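You operate a simulated robot arm through the tools that you are given. There is no shell and no other tool. Be economical: measure what you need, move in short steps, check, and stop when the job is done.

Carry out the task below with a simulated robot arm. There is one attempt and no reset: what you move stays moved.

TASK
Put the box labelled "larch" from the garden table on the cream plate and the box labelled "lamp" on top of the brown weight.

It is judged by the outcome, as a careful person would: the job done as asked, and still so three seconds after it is handed in. It fails if anything else is knocked over, pushed out of place, dropped, spilled or broken.

THE ROBOT
A 7-joint arm with a two-finger parallel gripper, fixed in place. Base frame: the origin is at the foot of the arm, x ahead of it, y to its left, z up; the work surface is at about z = 0. Lengths are in mm, angles in rad, forces in N, time in s.
With the tool pointing down near the work surface it reaches from about 220 to 580 mm from the base axis. Its first joint turns from -1.152 to 1.152 rad. Payload 2.5 kg.
Tool frame: the origin (TCP) lies between the finger pads and is the grasp point; the fingertips stand 23 mm ahead of it; z points along the fingers, y is the line along which they close. The gripper opens to 94 mm. The fingers are 38 mm wide and 10 mm thick; the gripper's body (54 by 96 mm) begins 39 mm behind the TCP.
Orientation is that of the tool frame in the base frame, as a unit quaternion [x, y, z, w]. With the fingers straight down and closing along the base's y, the tool's x points along the base's -x, its y along +y and its z along -z.

THE INTERFACE
- The arm moves only by the tool apply_moves. Its arguments are lists of equal length, an entry for each row: "travel": the shift along the base's x, y, z in m, a list of three; "spin": the turn about the base's z in rad. In form: {"travel": [[x, y, z], ...], "spin": [spin, ...]}. A call has 1 to 10 rows; each row shifts and turns the commanded pose from where the row before left it. "fingers" is the closure in counts, from 0 (fully open) to 255 (shut), set as the call begins (left out, the last holds). A row lasts 0.2 s, in which the tool goes at most 50 mm and 0.15 rad; a call with a longer step from one row to the next is refused whole, and so is a gripper value outside its range. A pose out of reach is approached as far as the arm can. The call stops where the force on the tool passes 40 N (or 10 N more than at its start, if that is more) or the arm is blocked; 0.2 s more then pass. The fingers move at their own pace (about 108 mm/s each) and stop on an object; they squeeze with about 21 N. The grip force told is the motor's: it shows also when the fingers shut on nothing. Time passes only in rows, and 0.2 s behind the last, so rows that do not move let the fingers close. It gives the time, the measured TCP pose, the force on the tool (base axes), the opening and the grip force at its end, in the units of the frame above (readings bear some noise).
- Cameras (640 x 400 px; columns grow to the right, rows downward): "scene" is fixed at [124.4, -412.3, 540.9]; the picture's right is [0.80, -0.61, 0.00], its down [-0.36, -0.48, -0.80] and it looks along [0.48, 0.64, -0.60] (base axes); focal length 271 px, centre (320, 200). "wrist" rides on the gripper at [-39, 0, -44] in the tool frame; the picture's right is [0.00, -1.00, 0.00], its down [0.97, 0.00, -0.24] and it looks along [0.24, 0.00, 0.97] (tool axes); focal length 218 px, centre (320, 200).
- capture(camera): a new picture of that camera. No time passes.
- locate(camera, pixels): for up to 12 pixels [column, row] of the newest picture of that camera ("zoom" is the newest enlarged one), the place [x, y, z] in the base frame of the surface seen there, good to about 2 mm. No time passes.
- inspect(camera, box): a new picture of the part [left, top, right, bottom] of that camera's present view, enlarged. No time passes.
- close_job(): hands the job in; it is judged then, once.

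Work in short steps. Measure before you move; look again where a grasp or a placing could have gone wrong, and mend it. You have 60 turns and 30 pictures in all, the two below and enlarged ones among them. Open the gripper and draw the arm clear of the work before you hand the job in, unless the task says otherwise; then end with one line.

The tools are called after "Call:" as name(argument=value, ...) on one line, values as JSON. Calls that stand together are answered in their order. apply_moves: Moves the arm, as the interface text tells. Its arguments: {"type":"object","properties":{"travel":{"type":"array"},"spin":{"type":"array"},"fingers":{"type":"number"}},"required":["travel","spin"]} The other tools are called the same way: capture (camera) takes a picture; locate (camera, pixels) gives the place of the surface under pixels of a picture; inspect (camera, box) takes an enlarged picture of a part of a camera's view; close_job () hands the job in.

At the start:

```text
time: 0.0
eef_pos: [408.9, -23.6, 376.6]
ee_rot: [0.0, 1.0, 0.0, 0.0]
ft_force: [0.1, 0.0, 0.0]
grip_width: 93.9
gripper_force: 0.1
```

scene: 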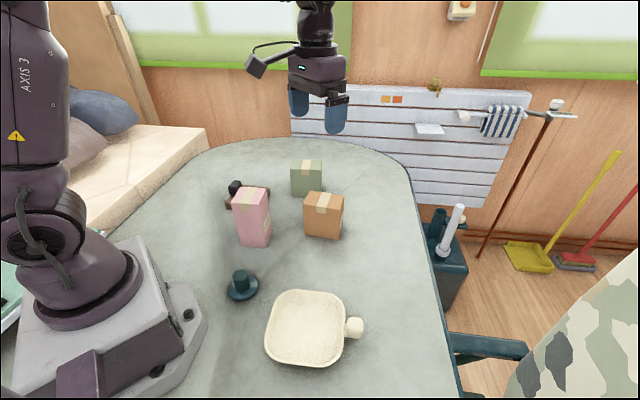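
wrist: 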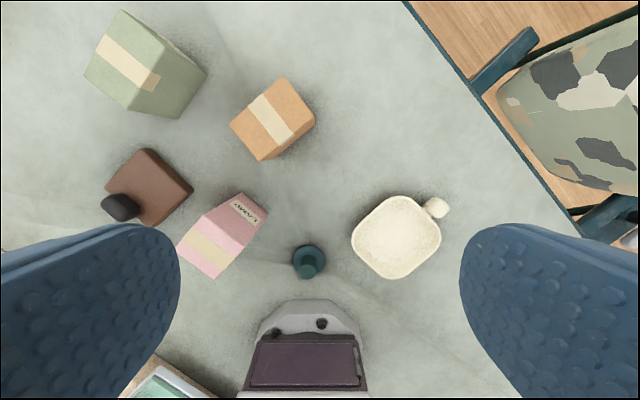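

The pink box at wrist (225,235) bears a label that looks like "LAMP". I look closer at all the boxes.

Call:
inspect(camera="scene", box=[210, 140, 370, 260])

Call:
inspect(camera="wrist", box=[70, 0, 330, 290])

```text
3.33 times, centred on (290, 200) of scene
```

zoom: 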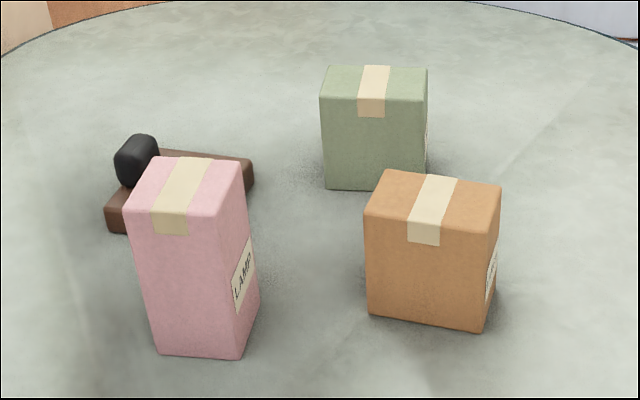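

```text
1.38 times, centred on (200, 145) of wrist
```

zoom: 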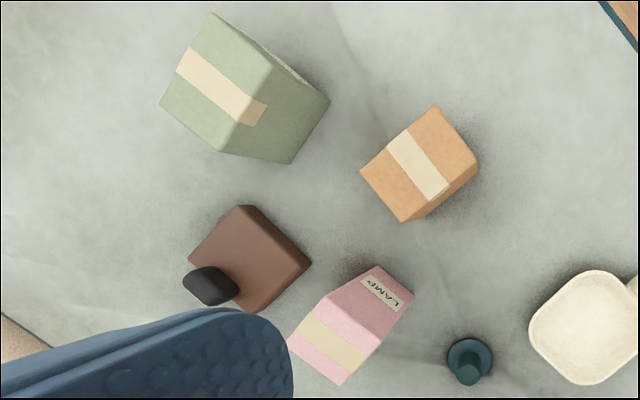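

The pink one is "LAMP". The labels of the other two sit on faces turned away to the right; I zoom hard on them and measure object corners.

Call:
inspect(camera="scene", box=[312, 165, 352, 240])

Call:
locate(camera="wrist", pixels=[[232, 125], [283, 79], [313, 118], [262, 158], [85, 72], [122, 12], [178, 50], [140, 112], [180, 245], [216, 276], [244, 237], [210, 215]])

Call:
locate(camera="scene", pixels=[[320, 191], [252, 190], [307, 163], [305, 330], [270, 340], [340, 340], [285, 295], [335, 296], [305, 310], [267, 190], [235, 186], [355, 327]])

Call:
locate(camera="wrist", pixels=[[150, 150], [192, 187], [148, 220], [160, 185], [120, 207], [135, 160], [108, 186], [396, 237], [308, 260], [396, 200], [396, 270], [360, 237]])

```text
5.33 times, centred on (332, 202) of scene
```

zoom: 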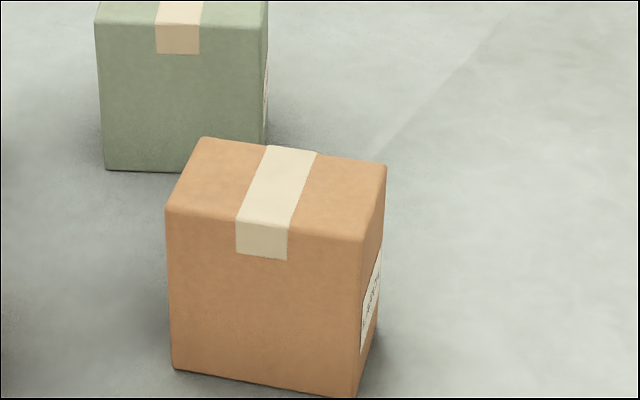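

```text
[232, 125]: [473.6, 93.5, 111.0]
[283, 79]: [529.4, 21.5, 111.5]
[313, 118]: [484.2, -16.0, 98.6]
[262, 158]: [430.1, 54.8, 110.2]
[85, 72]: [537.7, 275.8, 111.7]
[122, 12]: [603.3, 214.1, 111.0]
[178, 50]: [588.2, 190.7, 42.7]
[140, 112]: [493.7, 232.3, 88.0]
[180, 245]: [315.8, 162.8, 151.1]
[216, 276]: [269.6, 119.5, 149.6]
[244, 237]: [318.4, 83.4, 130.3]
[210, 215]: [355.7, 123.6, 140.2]
```

```text
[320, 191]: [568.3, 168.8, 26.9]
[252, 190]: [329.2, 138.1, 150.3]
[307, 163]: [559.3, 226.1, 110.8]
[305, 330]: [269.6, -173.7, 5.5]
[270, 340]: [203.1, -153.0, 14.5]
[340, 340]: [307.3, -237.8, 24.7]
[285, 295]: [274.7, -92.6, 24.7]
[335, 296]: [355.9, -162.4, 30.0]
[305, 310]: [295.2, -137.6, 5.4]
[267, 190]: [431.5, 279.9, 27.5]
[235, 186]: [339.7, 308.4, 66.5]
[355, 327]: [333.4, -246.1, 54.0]
```

```text
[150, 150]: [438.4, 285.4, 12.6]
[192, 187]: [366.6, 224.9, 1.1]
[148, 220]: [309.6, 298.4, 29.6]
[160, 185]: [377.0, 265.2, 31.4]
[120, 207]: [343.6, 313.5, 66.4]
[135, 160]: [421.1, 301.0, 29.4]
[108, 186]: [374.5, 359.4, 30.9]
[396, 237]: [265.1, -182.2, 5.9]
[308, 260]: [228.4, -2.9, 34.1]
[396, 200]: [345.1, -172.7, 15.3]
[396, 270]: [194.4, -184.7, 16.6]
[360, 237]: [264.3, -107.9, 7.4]
```

The orange and green labels are on the faces turned toward +x/−y. I move the wrist camera out past the orange box (label face near (507,0)) to read it.

Call:
apply_moves(travel=[[0.018, -0.019, -0.028], [0.018, -0.019, -0.028], [0.018, -0.019, -0.028], [0.018, -0.019, -0.028], [0.018, -0.019, -0.028], [0, 0, 0]], spin=[0, 0, 0, 0, 0, 0])

Call:
capture(camera="wrist")

```text
time: 1.4
eef_pos: [499.1, -118.7, 239.9]
ee_rot: [0.001, 1.0, 0.001, 0.0]
ft_force: [0.5, -0.6, -1.2]
grip_width: 93.9
gripper_force: 0.0
```

```text
24 pictures are left
```

wrist: 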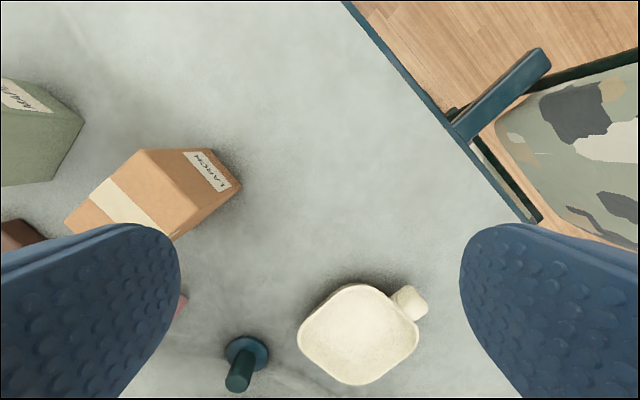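

The orange label at (207,170) seems to read "LARCH"; I enlarge both labels to be sure.

Call:
inspect(camera="wrist", box=[160, 130, 256, 210])

Call:
inspect(camera="wrist", box=[0, 65, 80, 125])

Call:
locate(camera="wrist", pixels=[[145, 152], [183, 152], [240, 185], [178, 232], [214, 152], [300, 325], [418, 338], [360, 287], [355, 384], [358, 335], [405, 300], [70, 220]])

```text
5.00 times, centred on (208, 170) of wrist
```

zoom: 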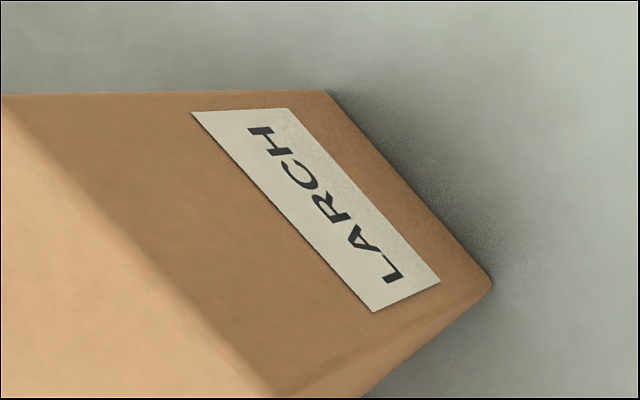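

```text
6.67 times, centred on (40, 95) of wrist
```

zoom: 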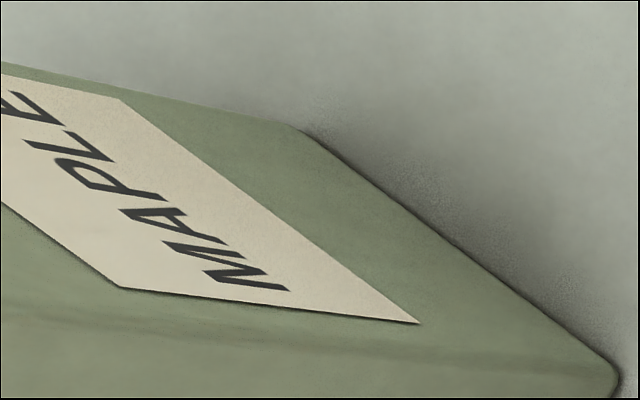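

```text
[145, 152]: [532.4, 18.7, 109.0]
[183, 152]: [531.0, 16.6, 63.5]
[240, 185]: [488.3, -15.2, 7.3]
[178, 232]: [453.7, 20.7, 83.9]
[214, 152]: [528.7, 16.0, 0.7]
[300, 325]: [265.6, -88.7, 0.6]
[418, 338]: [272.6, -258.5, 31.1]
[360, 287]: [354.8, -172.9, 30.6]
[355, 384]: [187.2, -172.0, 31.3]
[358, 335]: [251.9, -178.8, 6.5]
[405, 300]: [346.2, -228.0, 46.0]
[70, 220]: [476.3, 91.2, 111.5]
```

Orange is "LARCH", green is "MAPLE", pink is "LAMP". The orange box has top corners (475,93),(532,20),(488,−17),(430,55): centre (481,38), short axis (58 mm) at about 39°. I move above it, spinning −0.89, and sample the plate's floor meanwhile.

Call:
locate(camera="wrist", pixels=[[310, 330], [320, 330], [330, 312], [340, 305], [345, 360], [355, 372], [365, 297], [372, 310], [385, 320], [395, 325], [395, 345], [403, 345]])

Call:
apply_moves(travel=[[-0.003, 0.026, 0], [-0.003, 0.026, 0], [-0.003, 0.026, 0], [-0.003, 0.026, 0], [-0.003, 0.026, 0], [-0.003, 0.027, 0], [0, 0, 0]], spin=[-0.148, -0.148, -0.148, -0.148, -0.149, -0.149, 0])

Call:
capture(camera="wrist")

```text
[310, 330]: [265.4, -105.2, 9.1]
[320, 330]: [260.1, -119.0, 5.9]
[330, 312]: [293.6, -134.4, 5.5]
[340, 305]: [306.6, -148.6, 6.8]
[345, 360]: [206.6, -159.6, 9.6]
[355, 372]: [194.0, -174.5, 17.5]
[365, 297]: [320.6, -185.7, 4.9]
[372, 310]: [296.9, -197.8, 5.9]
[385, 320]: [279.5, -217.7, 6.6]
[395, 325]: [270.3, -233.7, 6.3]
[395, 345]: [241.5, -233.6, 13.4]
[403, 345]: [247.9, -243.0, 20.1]
```

```text
time: 3.0
eef_pos: [482.8, 36.1, 236.3]
ee_rot: [0.431, 0.902, 0.0, 0.0]
ft_force: [-0.1, 0.3, 0.5]
grip_width: 94.1
gripper_force: 0.0
```

```text
21 pictures are left
```

wrist: 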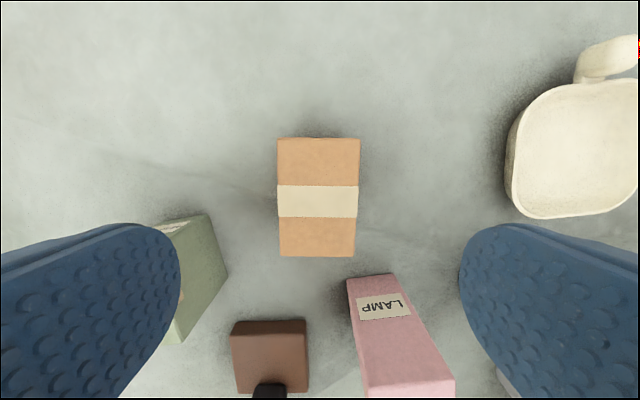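

The box is centred and square between the fingers (x≈278–359, centre 318). I descend to z≈86 and close.

Call:
apply_moves(travel=[[0, 0, -0.03], [0, 0, -0.03], [0, 0, -0.03], [0, 0, -0.03], [0, 0, -0.03], [0, 0, 0]], spin=[0, 0, 0, 0, 0, 0])

Call:
apply_moves(travel=[[0, 0, 0], [0, 0, 0], [0, 0, 0], [0, 0, 0]], spin=[0, 0, 0, 0], fingers=255)

Call:
apply_moves(travel=[[0, 0, 0.02], [0, 0, 0.03], [0, 0, 0.035], [0, 0, 0.035], [0, 0, 0.03], [0, 0, 0]], spin=[0, 0, 0, 0, 0, 0])

Call:
capture(camera="scene")

```text
time: 4.4
eef_pos: [483.9, 35.2, 84.6]
ee_rot: [0.431, 0.903, -0.001, 0.0]
ft_force: [-0.1, 0.0, 0.1]
grip_width: 93.9
gripper_force: 0.1
```

```text
time: 5.4
eef_pos: [482.5, 35.6, 86.3]
ee_rot: [0.43, 0.903, -0.001, 0.0]
ft_force: [0.6, 0.3, 0.6]
grip_width: 65.0
gripper_force: 20.7
```

```text
time: 6.8
eef_pos: [481.3, 35.4, 238.2]
ee_rot: [0.431, 0.902, 0.0, 0.0]
ft_force: [0.2, -0.1, 0.4]
grip_width: 0.0
gripper_force: 21.2
```

```text
20 pictures are left
```

scene: 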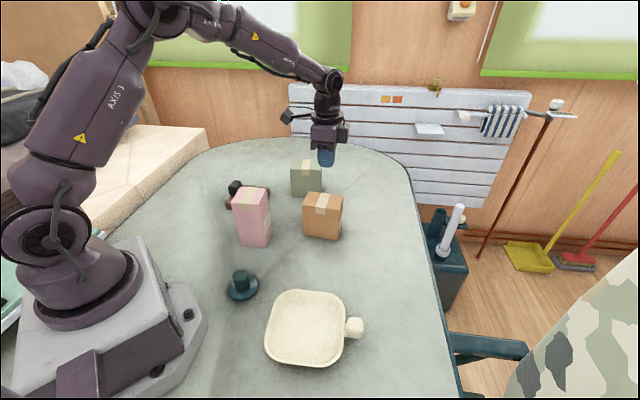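

The fingers shut on nothing: the box slipped out and still stands at scene (322,215). I check how it stands now from above before trying a deeper, slower grip.

Call:
apply_moves(travel=[[0, 0, 0], [0, 0, 0], [0, 0, 0], [0, 0, 0]], spin=[0, 0, 0, 0], fingers=0)

Call:
capture(camera="wrist")

Call:
locate(camera="wrist", pixels=[[279, 141], [358, 141], [354, 253], [282, 253], [318, 200], [280, 200], [356, 200]])

```text
time: 7.8
eef_pos: [481.2, 36.3, 237.3]
ee_rot: [0.43, 0.903, -0.001, 0.0]
ft_force: [0.4, 1.2, 0.9]
grip_width: 94.0
gripper_force: 0.0
```

```text
19 pictures are left
```

wrist: 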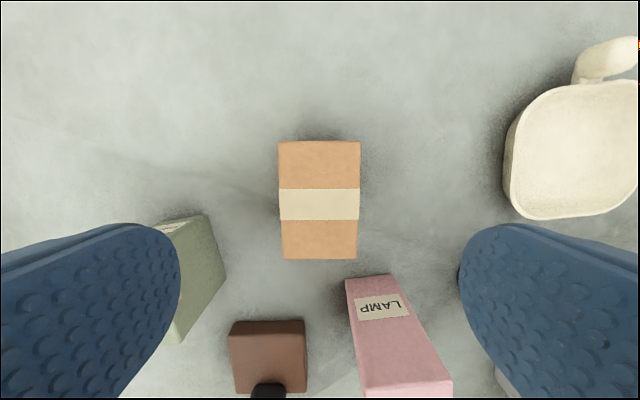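

```text
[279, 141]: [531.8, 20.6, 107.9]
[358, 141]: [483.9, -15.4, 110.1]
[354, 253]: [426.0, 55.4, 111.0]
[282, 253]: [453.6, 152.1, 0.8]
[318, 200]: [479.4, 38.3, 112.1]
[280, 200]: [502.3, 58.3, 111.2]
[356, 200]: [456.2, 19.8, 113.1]
```

The box is unmoved (centre ≈(479.5,38), top z≈111). I regrip deeper at z≈78 and lift a little, slowly, reading the force.

Call:
apply_moves(travel=[[-0.0015, 0.0015, -0.03], [0, 0, -0.04], [0, 0, -0.04], [0, 0, -0.03], [0, 0, -0.019], [0, 0, 0]], spin=[0, 0, 0, 0, 0, 0])

Call:
apply_moves(travel=[[0, 0, 0], [0, 0, 0], [0, 0, 0], [0, 0, 0], [0, 0, 0], [0, 0, 0], [0, 0, 0], [0, 0, 0]], spin=[0, 0, 0, 0, 0, 0, 0, 0], fingers=255)

Call:
apply_moves(travel=[[0, 0, 0.002], [0, 0, 0.002], [0, 0, 0.003], [0, 0, 0.003], [0, 0, 0]], spin=[0, 0, 0, 0, 0])

Call:
capture(camera="scene")

```text
time: 9.2
eef_pos: [479.1, 37.0, 78.7]
ee_rot: [0.431, 0.903, 0.0, 0.0]
ft_force: [0.3, 0.6, 0.7]
grip_width: 94.0
gripper_force: 0.0
```

```text
time: 11.0
eef_pos: [480.2, 36.7, 79.5]
ee_rot: [0.431, 0.903, -0.001, 0.0]
ft_force: [-0.5, -0.4, -0.6]
grip_width: 64.7
gripper_force: 20.5
```

```text
time: 12.2
eef_pos: [479.8, 39.0, 88.1]
ee_rot: [0.431, 0.903, 0.0, 0.0]
ft_force: [0.3, 0.5, -2.9]
grip_width: 65.0
gripper_force: 21.0
```

```text
18 pictures are left
```

scene: 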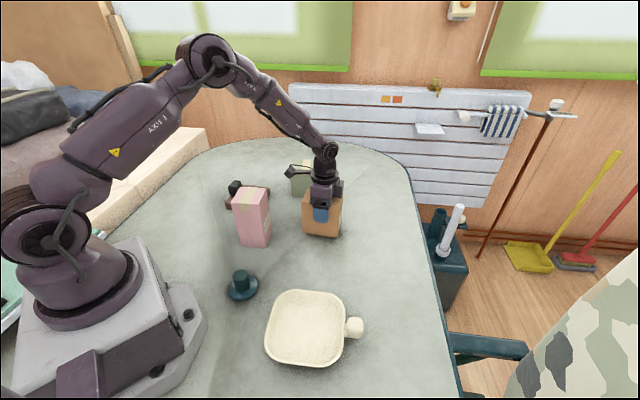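

The force is only −2.9 N in z; I check whether the box rose or the pads are sliding.

Call:
inspect(camera="scene", box=[290, 160, 354, 240])

Call:
locate(camera="scene", pixels=[[311, 196], [306, 194], [306, 232], [335, 205], [332, 236], [320, 234]])

```text
5.00 times, centred on (322, 200) of scene
```

zoom: 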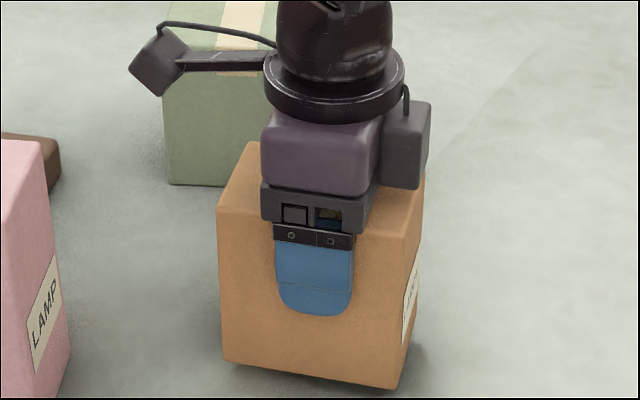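

```text
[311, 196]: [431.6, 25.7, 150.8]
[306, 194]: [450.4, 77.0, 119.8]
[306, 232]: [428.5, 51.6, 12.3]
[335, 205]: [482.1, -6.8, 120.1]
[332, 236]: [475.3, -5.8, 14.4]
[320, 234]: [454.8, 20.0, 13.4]
```

The box has risen (top at z≈120, slight gap below), weight ≈3 N, so it holds when moved gently. I keep lifting slowly with gradual speed.

Call:
apply_moves(travel=[[0, 0, 0.003], [0, 0, 0.005], [0, 0, 0.006], [0, 0, 0.006], [0, 0, 0.006], [0, 0, 0.006], [0, 0, 0.006], [0, 0, 0.005], [0, 0, 0.003], [0, 0, 0]], spin=[0, 0, 0, 0, 0, 0, 0, 0, 0, 0])

Call:
inspect(camera="scene", box=[280, 140, 360, 240])

```text
time: 14.4
eef_pos: [477.7, 39.4, 134.7]
ee_rot: [0.431, 0.903, 0.0, 0.0]
ft_force: [0.4, 0.1, -3.3]
grip_width: 64.9
gripper_force: 21.2
```

```text
4.00 times, centred on (320, 190) of scene
```

zoom: 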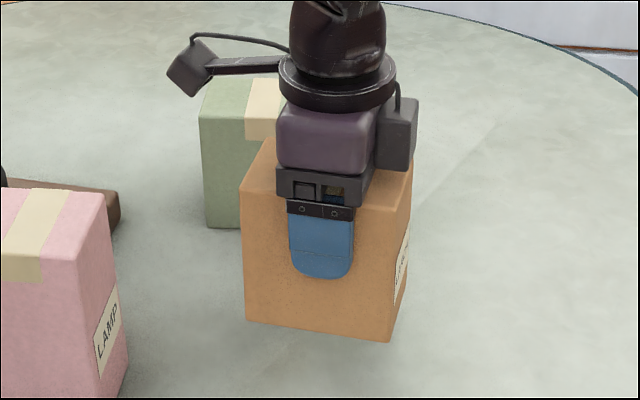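

It is carried level. I check the box's top height and gap for creep.

Call:
locate(camera="zoom", pixels=[[262, 175], [385, 195], [255, 310], [380, 330]])

```text
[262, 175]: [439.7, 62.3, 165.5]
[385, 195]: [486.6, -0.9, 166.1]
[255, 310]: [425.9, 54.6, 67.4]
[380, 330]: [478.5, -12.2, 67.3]
```

No creep (top −TCP unchanged at 31 mm). I carry gently toward the plate centre (271,−174), rising 40 mm and turning +0.245 to align with the plate.

Call:
apply_moves(travel=[[-0.003, -0.003, 0.003], [-0.007, -0.007, 0.004], [-0.01, -0.0105, 0.005], [-0.012, -0.0123, 0.005], [-0.012, -0.0123, 0.005], [-0.012, -0.0123, 0.005], [-0.012, -0.0123, 0.005], [-0.012, -0.0123, 0.004], [-0.012, -0.0123, 0.003], [-0.012, -0.0123, 0.001]], spin=[0, 0, 0.025, 0.03, 0.03, 0.03, 0.03, 0.03, 0.03, 0.04])

Call:
apply_moves(travel=[[-0.01, -0.01, 0], [-0.012, -0.0125, 0], [-0.012, -0.0125, 0], [-0.012, -0.0125, 0], [-0.012, -0.0125, 0], [-0.012, -0.0125, 0], [-0.012, -0.0125, 0], [-0.01, -0.01, 0], [-0.006, -0.006, 0], [-0.002, -0.002, 0]], spin=[0, 0, 0, 0, 0, 0, 0, 0, 0, 0])

Call:
capture(camera="scene")

```text
time: 16.6
eef_pos: [375.3, -67.1, 175.3]
ee_rot: [0.315, 0.949, 0.0, -0.001]
ft_force: [-0.5, 0.4, -3.7]
grip_width: 65.0
gripper_force: 20.7
```

```text
time: 18.8
eef_pos: [275.6, -169.3, 174.5]
ee_rot: [0.317, 0.949, 0.0, -0.001]
ft_force: [0.2, -0.6, -2.9]
grip_width: 64.5
gripper_force: 20.9
```

```text
15 pictures are left
```

scene: 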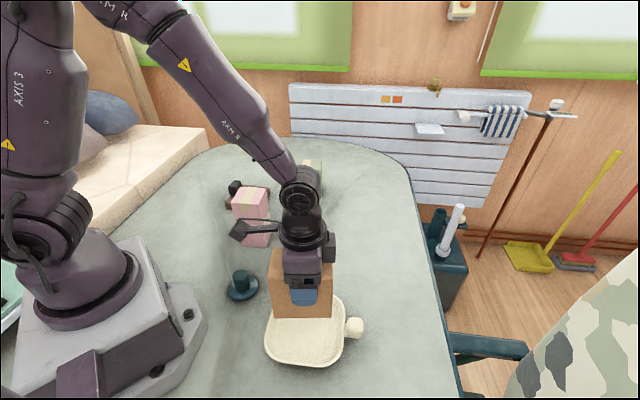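

The box is above the plate; I measure its lower edge and corners.

Call:
locate(camera="scene", pixels=[[274, 313], [329, 315], [277, 255], [325, 265], [302, 315]])

```text
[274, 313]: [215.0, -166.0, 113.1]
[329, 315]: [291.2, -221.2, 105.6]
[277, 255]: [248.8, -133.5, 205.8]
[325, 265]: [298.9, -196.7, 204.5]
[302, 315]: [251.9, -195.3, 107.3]
```

Face midpoint implies box centre ≈(272,−168), aligned at −36°. I shift (−2,−5) and lower about 82 mm slowly to just above the floor.

Call:
apply_moves(travel=[[-0.001, -0.002, -0.004], [-0.001, -0.003, -0.008], [0, 0, -0.01], [0, 0, -0.01], [0, 0, -0.01], [0, 0, -0.01], [0, 0, -0.01], [0, 0, -0.01], [0, 0, -0.006], [0, 0, -0.003]], spin=[0, 0, 0, 0, 0, 0, 0, 0, 0, 0])

Call:
inspect(camera="scene", box=[230, 240, 390, 380])

```text
time: 21.0
eef_pos: [274.2, -175.1, 94.2]
ee_rot: [0.316, 0.949, -0.001, -0.001]
ft_force: [-0.3, -0.5, -2.7]
grip_width: 64.9
gripper_force: 20.4
```

```text
2.86 times, centred on (310, 310) of scene
```

zoom: 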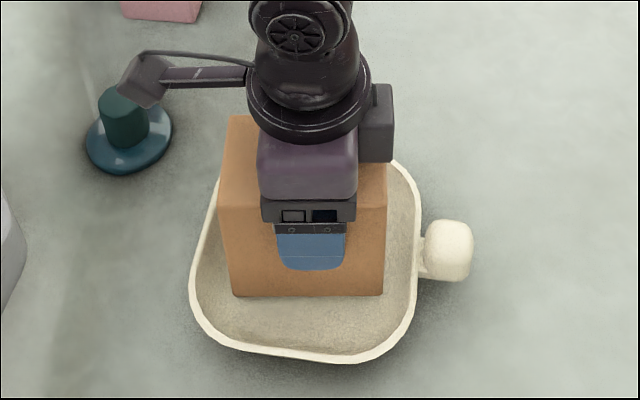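

It hangs just above the floor, inside the rim. I check the front gap, and lower onto the floor.

Call:
locate(camera="zoom", pixels=[[236, 288], [380, 288], [308, 288], [308, 355], [415, 250], [195, 250], [412, 180], [212, 190]])

Call:
apply_moves(travel=[[0, 0, -0.002], [0, 0, -0.002], [0, 0, -0.002], [0, 0, -0.002], [0, 0, 0]], spin=[0, 0, 0, 0, 0])

```text
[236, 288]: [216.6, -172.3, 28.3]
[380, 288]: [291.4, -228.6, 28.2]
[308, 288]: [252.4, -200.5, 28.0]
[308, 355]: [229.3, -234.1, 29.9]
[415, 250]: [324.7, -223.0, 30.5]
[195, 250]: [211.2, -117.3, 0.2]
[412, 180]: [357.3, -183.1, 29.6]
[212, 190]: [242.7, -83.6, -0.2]
```

```text
time: 22.2
eef_pos: [273.3, -174.3, 85.9]
ee_rot: [0.316, 0.949, 0.0, 0.0]
ft_force: [0.4, 0.4, -3.2]
grip_width: 64.9
gripper_force: 20.7
```

Front-face midpoint (252,−200) gives centre ≈(271,−175), well centred. No contact yet (−3.2 N), so I continue down in small steps.

Call:
apply_moves(travel=[[0, 0, -0.001], [0, 0, -0.001], [0, 0, -0.001], [0, 0, 0]], spin=[0, 0, 0, 0])

Call:
inspect(camera="scene", box=[230, 240, 390, 380])

```text
time: 23.2
eef_pos: [273.6, -175.7, 81.9]
ee_rot: [0.316, 0.949, -0.001, 0.0]
ft_force: [-1.9, 2.7, 18.4]
grip_width: 64.9
gripper_force: 21.2
```

```text
2.86 times, centred on (310, 310) of scene
```

zoom: 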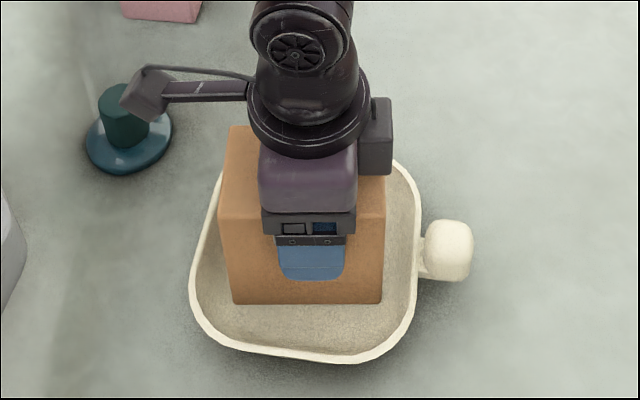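

Firm contact (18 N). I ease up 1 mm, open, and rise straight up.

Call:
apply_moves(travel=[[0, 0, 0.001], [0, 0, 0]], spin=[0, 0])

Call:
apply_moves(travel=[[0, 0, 0], [0, 0, 0], [0, 0, 0], [0, 0, 0.01], [0, 0, 0.03], [0, 0, 0.04], [0, 0, 0.04], [0, 0, 0.04], [0, 0, 0.03], [0, 0, 0]], spin=[0, 0, 0, 0, 0, 0, 0, 0, 0, 0], fingers=0)

Call:
capture(camera="scene")

```text
time: 23.8
eef_pos: [271.9, -174.6, 83.3]
ee_rot: [0.317, 0.948, 0.0, -0.001]
ft_force: [0.4, -1.2, -2.6]
grip_width: 64.7
gripper_force: 21.0
```

```text
time: 26.0
eef_pos: [269.6, -176.8, 273.1]
ee_rot: [0.317, 0.948, 0.0, -0.001]
ft_force: [0.8, 0.3, 0.8]
grip_width: 94.1
gripper_force: 0.0
```

```text
12 pictures are left
```

scene: 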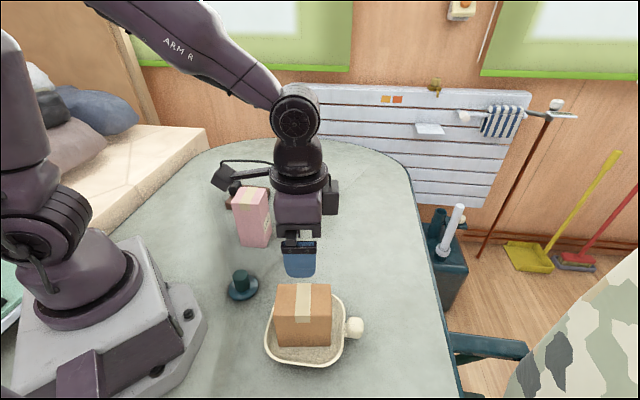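

Larch stands on the plate. Next I go over the pink box (≈(312,122), top z 150), keeping high, to look at it and the weight.

Call:
apply_moves(travel=[[0.004, 0.02, 0.02], [0.005, 0.032, 0.025], [0.005, 0.032, 0.015], [0.005, 0.032, 0], [0.005, 0.032, 0], [0.005, 0.032, 0], [0.005, 0.032, 0], [0.005, 0.032, 0], [0.005, 0.032, 0], [0, 0.018, 0]], spin=[-0.02, -0.02, -0.02, -0.02, -0.02, -0.02, -0.02, 0, 0, 0])

Call:
capture(camera="wrist")

```text
time: 28.2
eef_pos: [317.2, 119.6, 333.0]
ee_rot: [0.383, 0.924, 0.0, 0.0]
ft_force: [0.9, -0.1, 0.7]
grip_width: 93.9
gripper_force: 0.1
```

```text
11 pictures are left
```

wrist: 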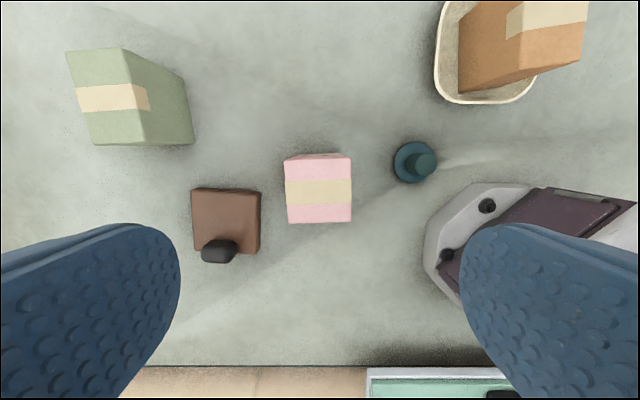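

Call:
locate(camera="wrist", pixels=[[286, 163], [349, 159], [352, 220], [289, 222], [318, 191], [195, 193], [257, 195], [258, 252], [197, 246], [226, 215], [218, 238], [219, 252]])

Call:
inspect(camera="wrist", box=[170, 140, 370, 280])

```text
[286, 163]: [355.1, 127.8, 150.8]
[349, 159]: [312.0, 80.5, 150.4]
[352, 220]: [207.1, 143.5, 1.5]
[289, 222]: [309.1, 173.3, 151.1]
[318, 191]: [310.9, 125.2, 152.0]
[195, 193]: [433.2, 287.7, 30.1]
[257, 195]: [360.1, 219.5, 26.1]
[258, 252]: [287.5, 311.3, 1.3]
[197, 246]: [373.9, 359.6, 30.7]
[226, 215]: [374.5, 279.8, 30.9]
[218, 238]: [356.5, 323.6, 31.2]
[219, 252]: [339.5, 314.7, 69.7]
```

```text
2.86 times, centred on (270, 210) of wrist
```

zoom: 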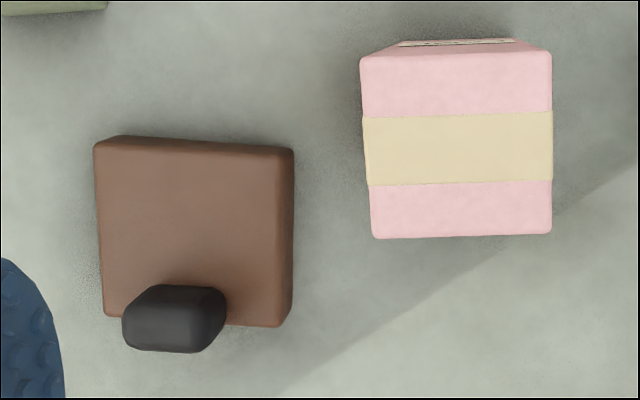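

Pink box: 64×64 mm, centre ≈(311,126), top z 151, aligned with the gripper. Weight top z≈30, centre ≈(367,291), with a knob at its near edge; I measure the knob's extent.

Call:
locate(camera="zoom", pixels=[[175, 280], [175, 290], [175, 300], [175, 315], [175, 340], [130, 315], [220, 315], [215, 290], [150, 288], [240, 300], [108, 310], [285, 320]])

Call:
locate(camera="zoom", pixels=[[100, 150], [286, 156], [105, 305], [280, 318], [196, 230], [364, 70], [548, 60], [547, 228], [378, 233], [460, 150], [366, 150], [550, 150]])

```text
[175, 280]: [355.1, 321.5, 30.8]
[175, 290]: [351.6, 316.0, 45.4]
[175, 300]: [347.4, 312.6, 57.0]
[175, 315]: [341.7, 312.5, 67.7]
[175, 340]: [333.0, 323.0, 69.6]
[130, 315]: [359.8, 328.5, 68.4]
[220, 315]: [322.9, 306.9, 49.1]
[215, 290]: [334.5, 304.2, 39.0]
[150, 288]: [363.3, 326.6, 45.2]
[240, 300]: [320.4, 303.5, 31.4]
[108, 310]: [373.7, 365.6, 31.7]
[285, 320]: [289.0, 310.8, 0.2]
```

```text
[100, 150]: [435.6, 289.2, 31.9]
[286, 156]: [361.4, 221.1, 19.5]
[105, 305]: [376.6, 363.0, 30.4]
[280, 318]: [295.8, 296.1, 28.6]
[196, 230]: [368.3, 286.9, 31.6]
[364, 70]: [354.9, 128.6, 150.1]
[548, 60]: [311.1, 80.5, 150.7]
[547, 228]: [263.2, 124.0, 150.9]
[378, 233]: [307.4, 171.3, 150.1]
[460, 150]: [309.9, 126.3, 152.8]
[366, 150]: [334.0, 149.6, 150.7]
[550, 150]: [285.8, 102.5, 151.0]
```

Knob's front is 27 mm behind the weight's centre, leaving 76 mm for the 64 mm box: target centre ≈(374,284), yaw 40.5°. I centre on the pink box (309,126) and descend to z≈118.

Call:
apply_moves(travel=[[-0.004, 0.003, 0], [-0.004, 0.0035, -0.02], [0, 0, -0.035], [0, 0, -0.035], [0, 0, -0.03], [0, 0, 0], [0, 0, 0]], spin=[0.01, 0.015, 0, 0, 0, 0, 0])

Call:
capture(camera="wrist")

```text
time: 29.8
eef_pos: [310.2, 127.0, 213.4]
ee_rot: [0.372, 0.928, 0.0, 0.0]
ft_force: [0.1, -0.3, 0.0]
grip_width: 94.2
gripper_force: 0.0
```

```text
9 pictures are left
```

wrist: 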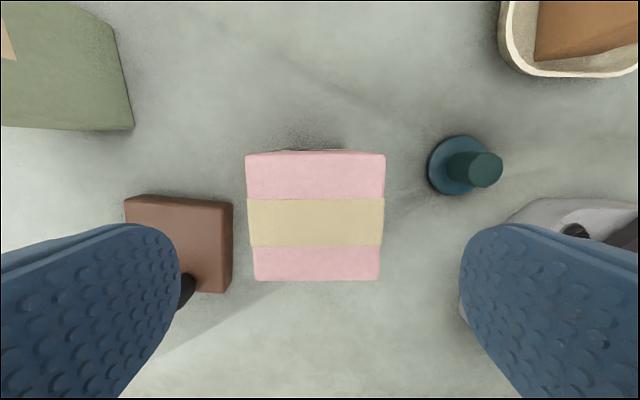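

The box is centred (cols 246–386) and square. I descend to 118, grip, and start a slow lift.

Call:
apply_moves(travel=[[0, 0, -0.025], [0, 0, -0.03], [0, 0, -0.025], [0, 0, -0.015], [0, 0, 0]], spin=[0, 0, 0, 0, 0])

Call:
apply_moves(travel=[[0, 0, 0], [0, 0, 0], [0, 0, 0], [0, 0, 0], [0, 0, 0], [0, 0, 0], [0, 0, 0]], spin=[0, 0, 0, 0, 0, 0, 0], fingers=255)

Call:
apply_moves(travel=[[0, 0, 0.002], [0, 0, 0.002], [0, 0, 0.003], [0, 0, 0.003], [0, 0, 0]], spin=[0, 0, 0, 0, 0])

```text
time: 31.0
eef_pos: [307.0, 124.5, 116.2]
ee_rot: [0.372, 0.928, 0.001, 0.0]
ft_force: [-0.3, -0.1, -0.4]
grip_width: 94.0
gripper_force: 0.0
```

```text
time: 32.6
eef_pos: [307.4, 124.1, 116.3]
ee_rot: [0.372, 0.928, 0.0, 0.0]
ft_force: [0.6, -0.2, -0.3]
grip_width: 69.9
gripper_force: 21.2
```

```text
time: 33.8
eef_pos: [307.4, 125.3, 127.2]
ee_rot: [0.372, 0.928, 0.0, 0.0]
ft_force: [0.3, -0.6, -2.6]
grip_width: 70.0
gripper_force: 21.2
```

Held, weight about 2.6 N. I lift another 50 mm gently and verify.

Call:
apply_moves(travel=[[0, 0, 0.003], [0, 0, 0.005], [0, 0, 0.007], [0, 0, 0.008], [0, 0, 0.008], [0, 0, 0.008], [0, 0, 0.007], [0, 0, 0.005], [0, 0, 0.003], [0, 0, 0]], spin=[0, 0, 0, 0, 0, 0, 0, 0, 0, 0])

Call:
inspect(camera="scene", box=[190, 110, 350, 250])

```text
time: 36.0
eef_pos: [308.4, 124.5, 181.4]
ee_rot: [0.371, 0.929, 0.0, 0.0]
ft_force: [-0.4, 0.0, -3.4]
grip_width: 69.9
gripper_force: 21.3
```

```text
2.86 times, centred on (270, 180) of scene
```

zoom: 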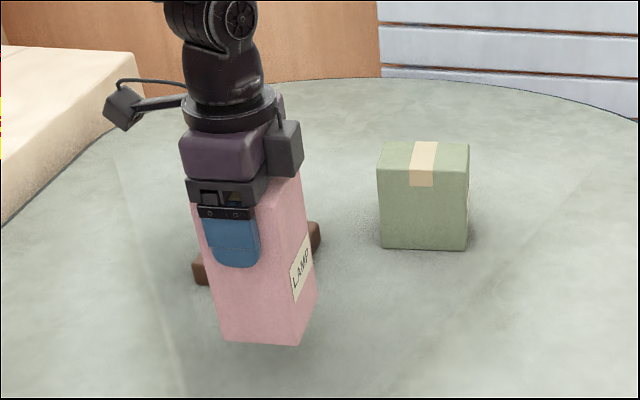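

Held level. I rise 30 mm more and carry gently by (66,159) over the weight, turning −0.1.

Call:
apply_moves(travel=[[0, 0, 0.004], [0.002, 0.004, 0.007], [0.004, 0.008, 0.008], [0.005, 0.012, 0.007], [0.005, 0.012, 0.004], [0.005, 0.012, 0], [0.005, 0.012, 0], [0.005, 0.012, 0], [0.005, 0.012, 0], [0.004, 0.011, 0]], spin=[0, 0, 0, -0.02, -0.02, -0.02, -0.02, -0.02, 0, 0])

Call:
apply_moves(travel=[[0.005, 0.012, 0], [0.005, 0.012, 0], [0.005, 0.012, 0], [0.005, 0.011, 0], [0.0035, 0.009, 0], [0.002, 0.005, 0], [0.001, 0.003, 0], [0, 0, 0]], spin=[0, 0, 0, 0, 0, 0, 0, 0])

Call:
inspect(camera="scene", box=[190, 110, 330, 230])

```text
time: 38.2
eef_pos: [349.4, 221.2, 213.1]
ee_rot: [0.417, 0.909, 0.0, 0.0]
ft_force: [-1.2, 0.2, -2.3]
grip_width: 69.9
gripper_force: 21.0
```

```text
time: 40.0
eef_pos: [375.5, 284.3, 212.1]
ee_rot: [0.417, 0.909, 0.0, 0.001]
ft_force: [-0.2, 1.4, -2.9]
grip_width: 69.8
gripper_force: 21.5
```

```text
3.33 times, centred on (260, 170) of scene
```

zoom: 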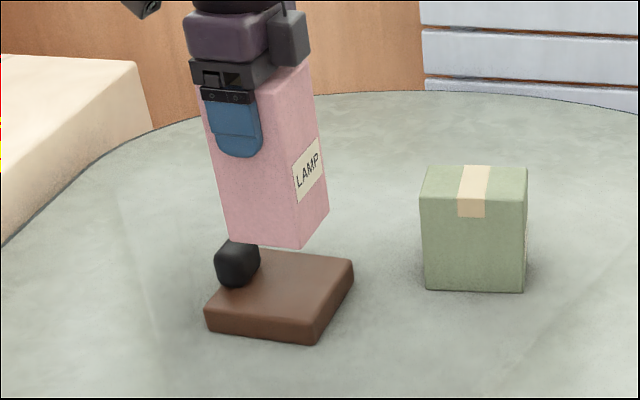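

I measure the box's lower edges relative to the weight before lowering.

Call:
locate(camera="zoom", pixels=[[232, 234], [296, 242], [326, 210], [264, 238], [311, 226], [208, 311], [310, 325], [352, 262], [240, 285], [258, 270], [270, 270]])

```text
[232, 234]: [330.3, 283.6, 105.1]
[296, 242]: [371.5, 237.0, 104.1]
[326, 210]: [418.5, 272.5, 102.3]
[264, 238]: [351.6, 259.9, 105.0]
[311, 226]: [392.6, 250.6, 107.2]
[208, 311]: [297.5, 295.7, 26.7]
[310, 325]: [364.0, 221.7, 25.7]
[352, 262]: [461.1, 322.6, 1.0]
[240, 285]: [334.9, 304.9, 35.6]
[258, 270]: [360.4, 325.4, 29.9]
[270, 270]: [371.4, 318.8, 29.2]
```

Box centre ≈(374,280.5), yaw ≈41°: clear of the knob by about 10 mm and within the weight's top. I nudge (−1,+1.5) and lower ~60 mm.

Call:
apply_moves(travel=[[-0.001, 0.0015, -0.003], [0, 0, -0.006], [0, 0, -0.008], [0, 0, -0.008], [0, 0, -0.008], [0, 0, -0.008], [0, 0, -0.008], [0, 0, -0.006], [0, 0, -0.004], [0, 0, 0]], spin=[0, 0, 0, 0, 0, 0, 0, 0, 0, 0])

Call:
apply_moves(travel=[[0, 0, -0.001], [0, 0, -0.001], [0, 0, -0.001], [0, 0, 0]], spin=[0, 0, 0, 0])

Call:
inspect(camera="scene", box=[190, 110, 330, 230])

```text
time: 42.2
eef_pos: [374.2, 285.9, 152.5]
ee_rot: [0.417, 0.909, 0.0, 0.001]
ft_force: [-0.5, 0.2, -2.7]
grip_width: 70.0
gripper_force: 21.3
```

```text
time: 43.2
eef_pos: [374.4, 284.3, 149.2]
ee_rot: [0.417, 0.909, 0.001, 0.0]
ft_force: [1.5, -0.4, -2.0]
grip_width: 70.0
gripper_force: 20.9
```

```text
3.33 times, centred on (260, 170) of scene
```

zoom: 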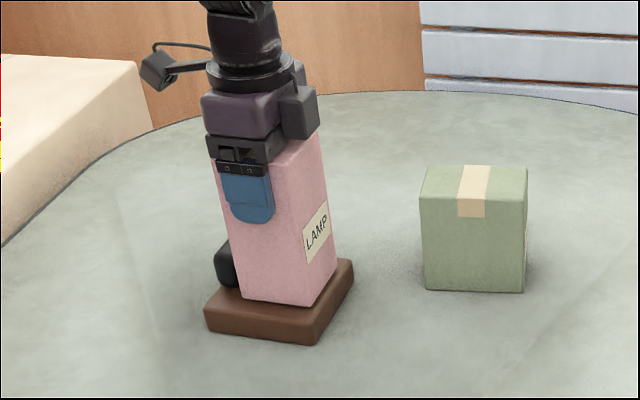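

Good placement, a few mm above contact. I lower in 1 mm steps until the force turns.

Call:
apply_moves(travel=[[0, 0, -0.001], [0, 0, -0.001], [0, 0, 0]], spin=[0, 0, 0])

```text
time: 44.0
eef_pos: [374.2, 284.8, 149.0]
ee_rot: [0.417, 0.909, 0.0, 0.0]
ft_force: [-0.1, -0.6, -2.3]
grip_width: 69.9
gripper_force: 21.0
```

Call:
apply_moves(travel=[[0, 0, -0.001], [0, 0, -0.001], [0, 0, 0]], spin=[0, 0, 0])

```text
time: 44.8
eef_pos: [374.5, 286.6, 146.4]
ee_rot: [0.418, 0.909, 0.0, 0.001]
ft_force: [-4.5, -4.6, 13.2]
grip_width: 69.8
gripper_force: 21.3
```

Contact (13 N up). I ease up 1 mm, open, and rise straight.

Call:
apply_moves(travel=[[0, 0, 0.001], [0, 0, 0]], spin=[0, 0])

Call:
apply_moves(travel=[[0, 0, 0], [0, 0, 0], [0, 0, 0], [0, 0, 0.01], [0, 0, 0.03], [0, 0, 0.04], [0, 0, 0.04], [0, 0, 0.03], [0, 0, 0]], spin=[0, 0, 0, 0, 0, 0, 0, 0, 0], fingers=0)

Call:
capture(camera="scene")

Call:
inspect(camera="scene", box=[190, 110, 330, 230])

```text
time: 45.4
eef_pos: [375.1, 284.8, 146.4]
ee_rot: [0.417, 0.909, 0.001, 0.001]
ft_force: [1.3, 0.3, 0.7]
grip_width: 69.9
gripper_force: 21.1
```

```text
time: 47.4
eef_pos: [375.2, 285.2, 295.2]
ee_rot: [0.417, 0.909, -0.001, 0.001]
ft_force: [-0.7, -0.3, 0.2]
grip_width: 94.0
gripper_force: 0.1
```

```text
5 pictures are left
```

scene: 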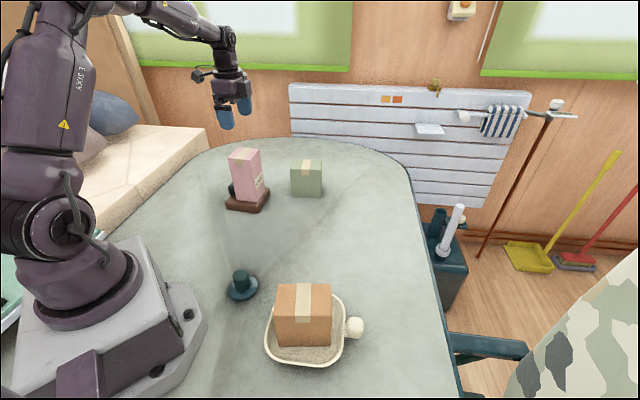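

```text
3.33 times, centred on (260, 170) of scene
```

zoom: 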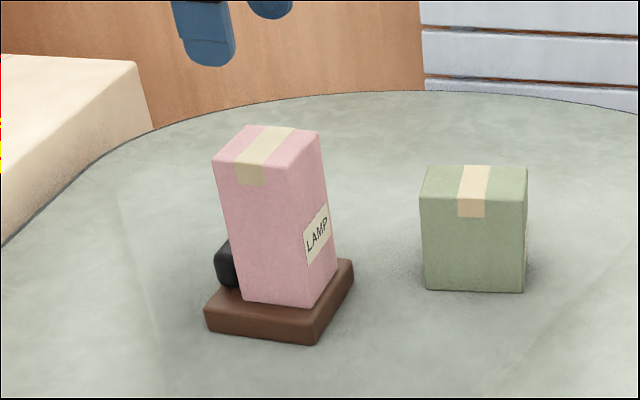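

Both boxes stand as wanted. I check the lamp's top is level and draw the arm clear.

Call:
locate(camera="zoom", pixels=[[218, 160], [280, 165], [312, 134], [248, 130]])

Call:
apply_moves(travel=[[0.005, -0.03, 0.02], [0.005, -0.04, 0.02], [0.005, -0.04, 0.02], [0.005, -0.04, 0.01], [0.005, -0.04, 0], [0, -0.02, 0], [0, 0, 0]], spin=[0, 0, 0, 0, 0, 0, 0])

Call:
capture(camera="scene")

```text
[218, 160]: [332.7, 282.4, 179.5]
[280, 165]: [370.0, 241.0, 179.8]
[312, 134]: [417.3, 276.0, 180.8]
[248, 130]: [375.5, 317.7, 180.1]
```

```text
time: 49.0
eef_pos: [404.4, 77.3, 366.1]
ee_rot: [0.417, 0.909, 0.0, 0.0]
ft_force: [-0.4, -0.3, -0.3]
grip_width: 94.0
gripper_force: 0.2
```

```text
3 pictures are left
```

scene: 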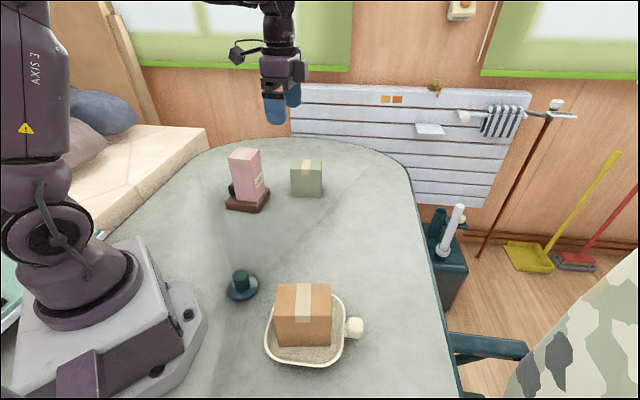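

The lamp's top is level (z≈180 at all corners), the larch box sits in the plate, and the arm is clear. I hand the job in.

Call:
close_job()

```text
The job is handed in.
```

The "larch" box (orange) stands on the cream plate and the "lamp" box (pink) stands level on top of the brown weight, with the gripper open and the arm clear; the larch box slipped from the first grip but stayed where it stood, and nothing else was moved.
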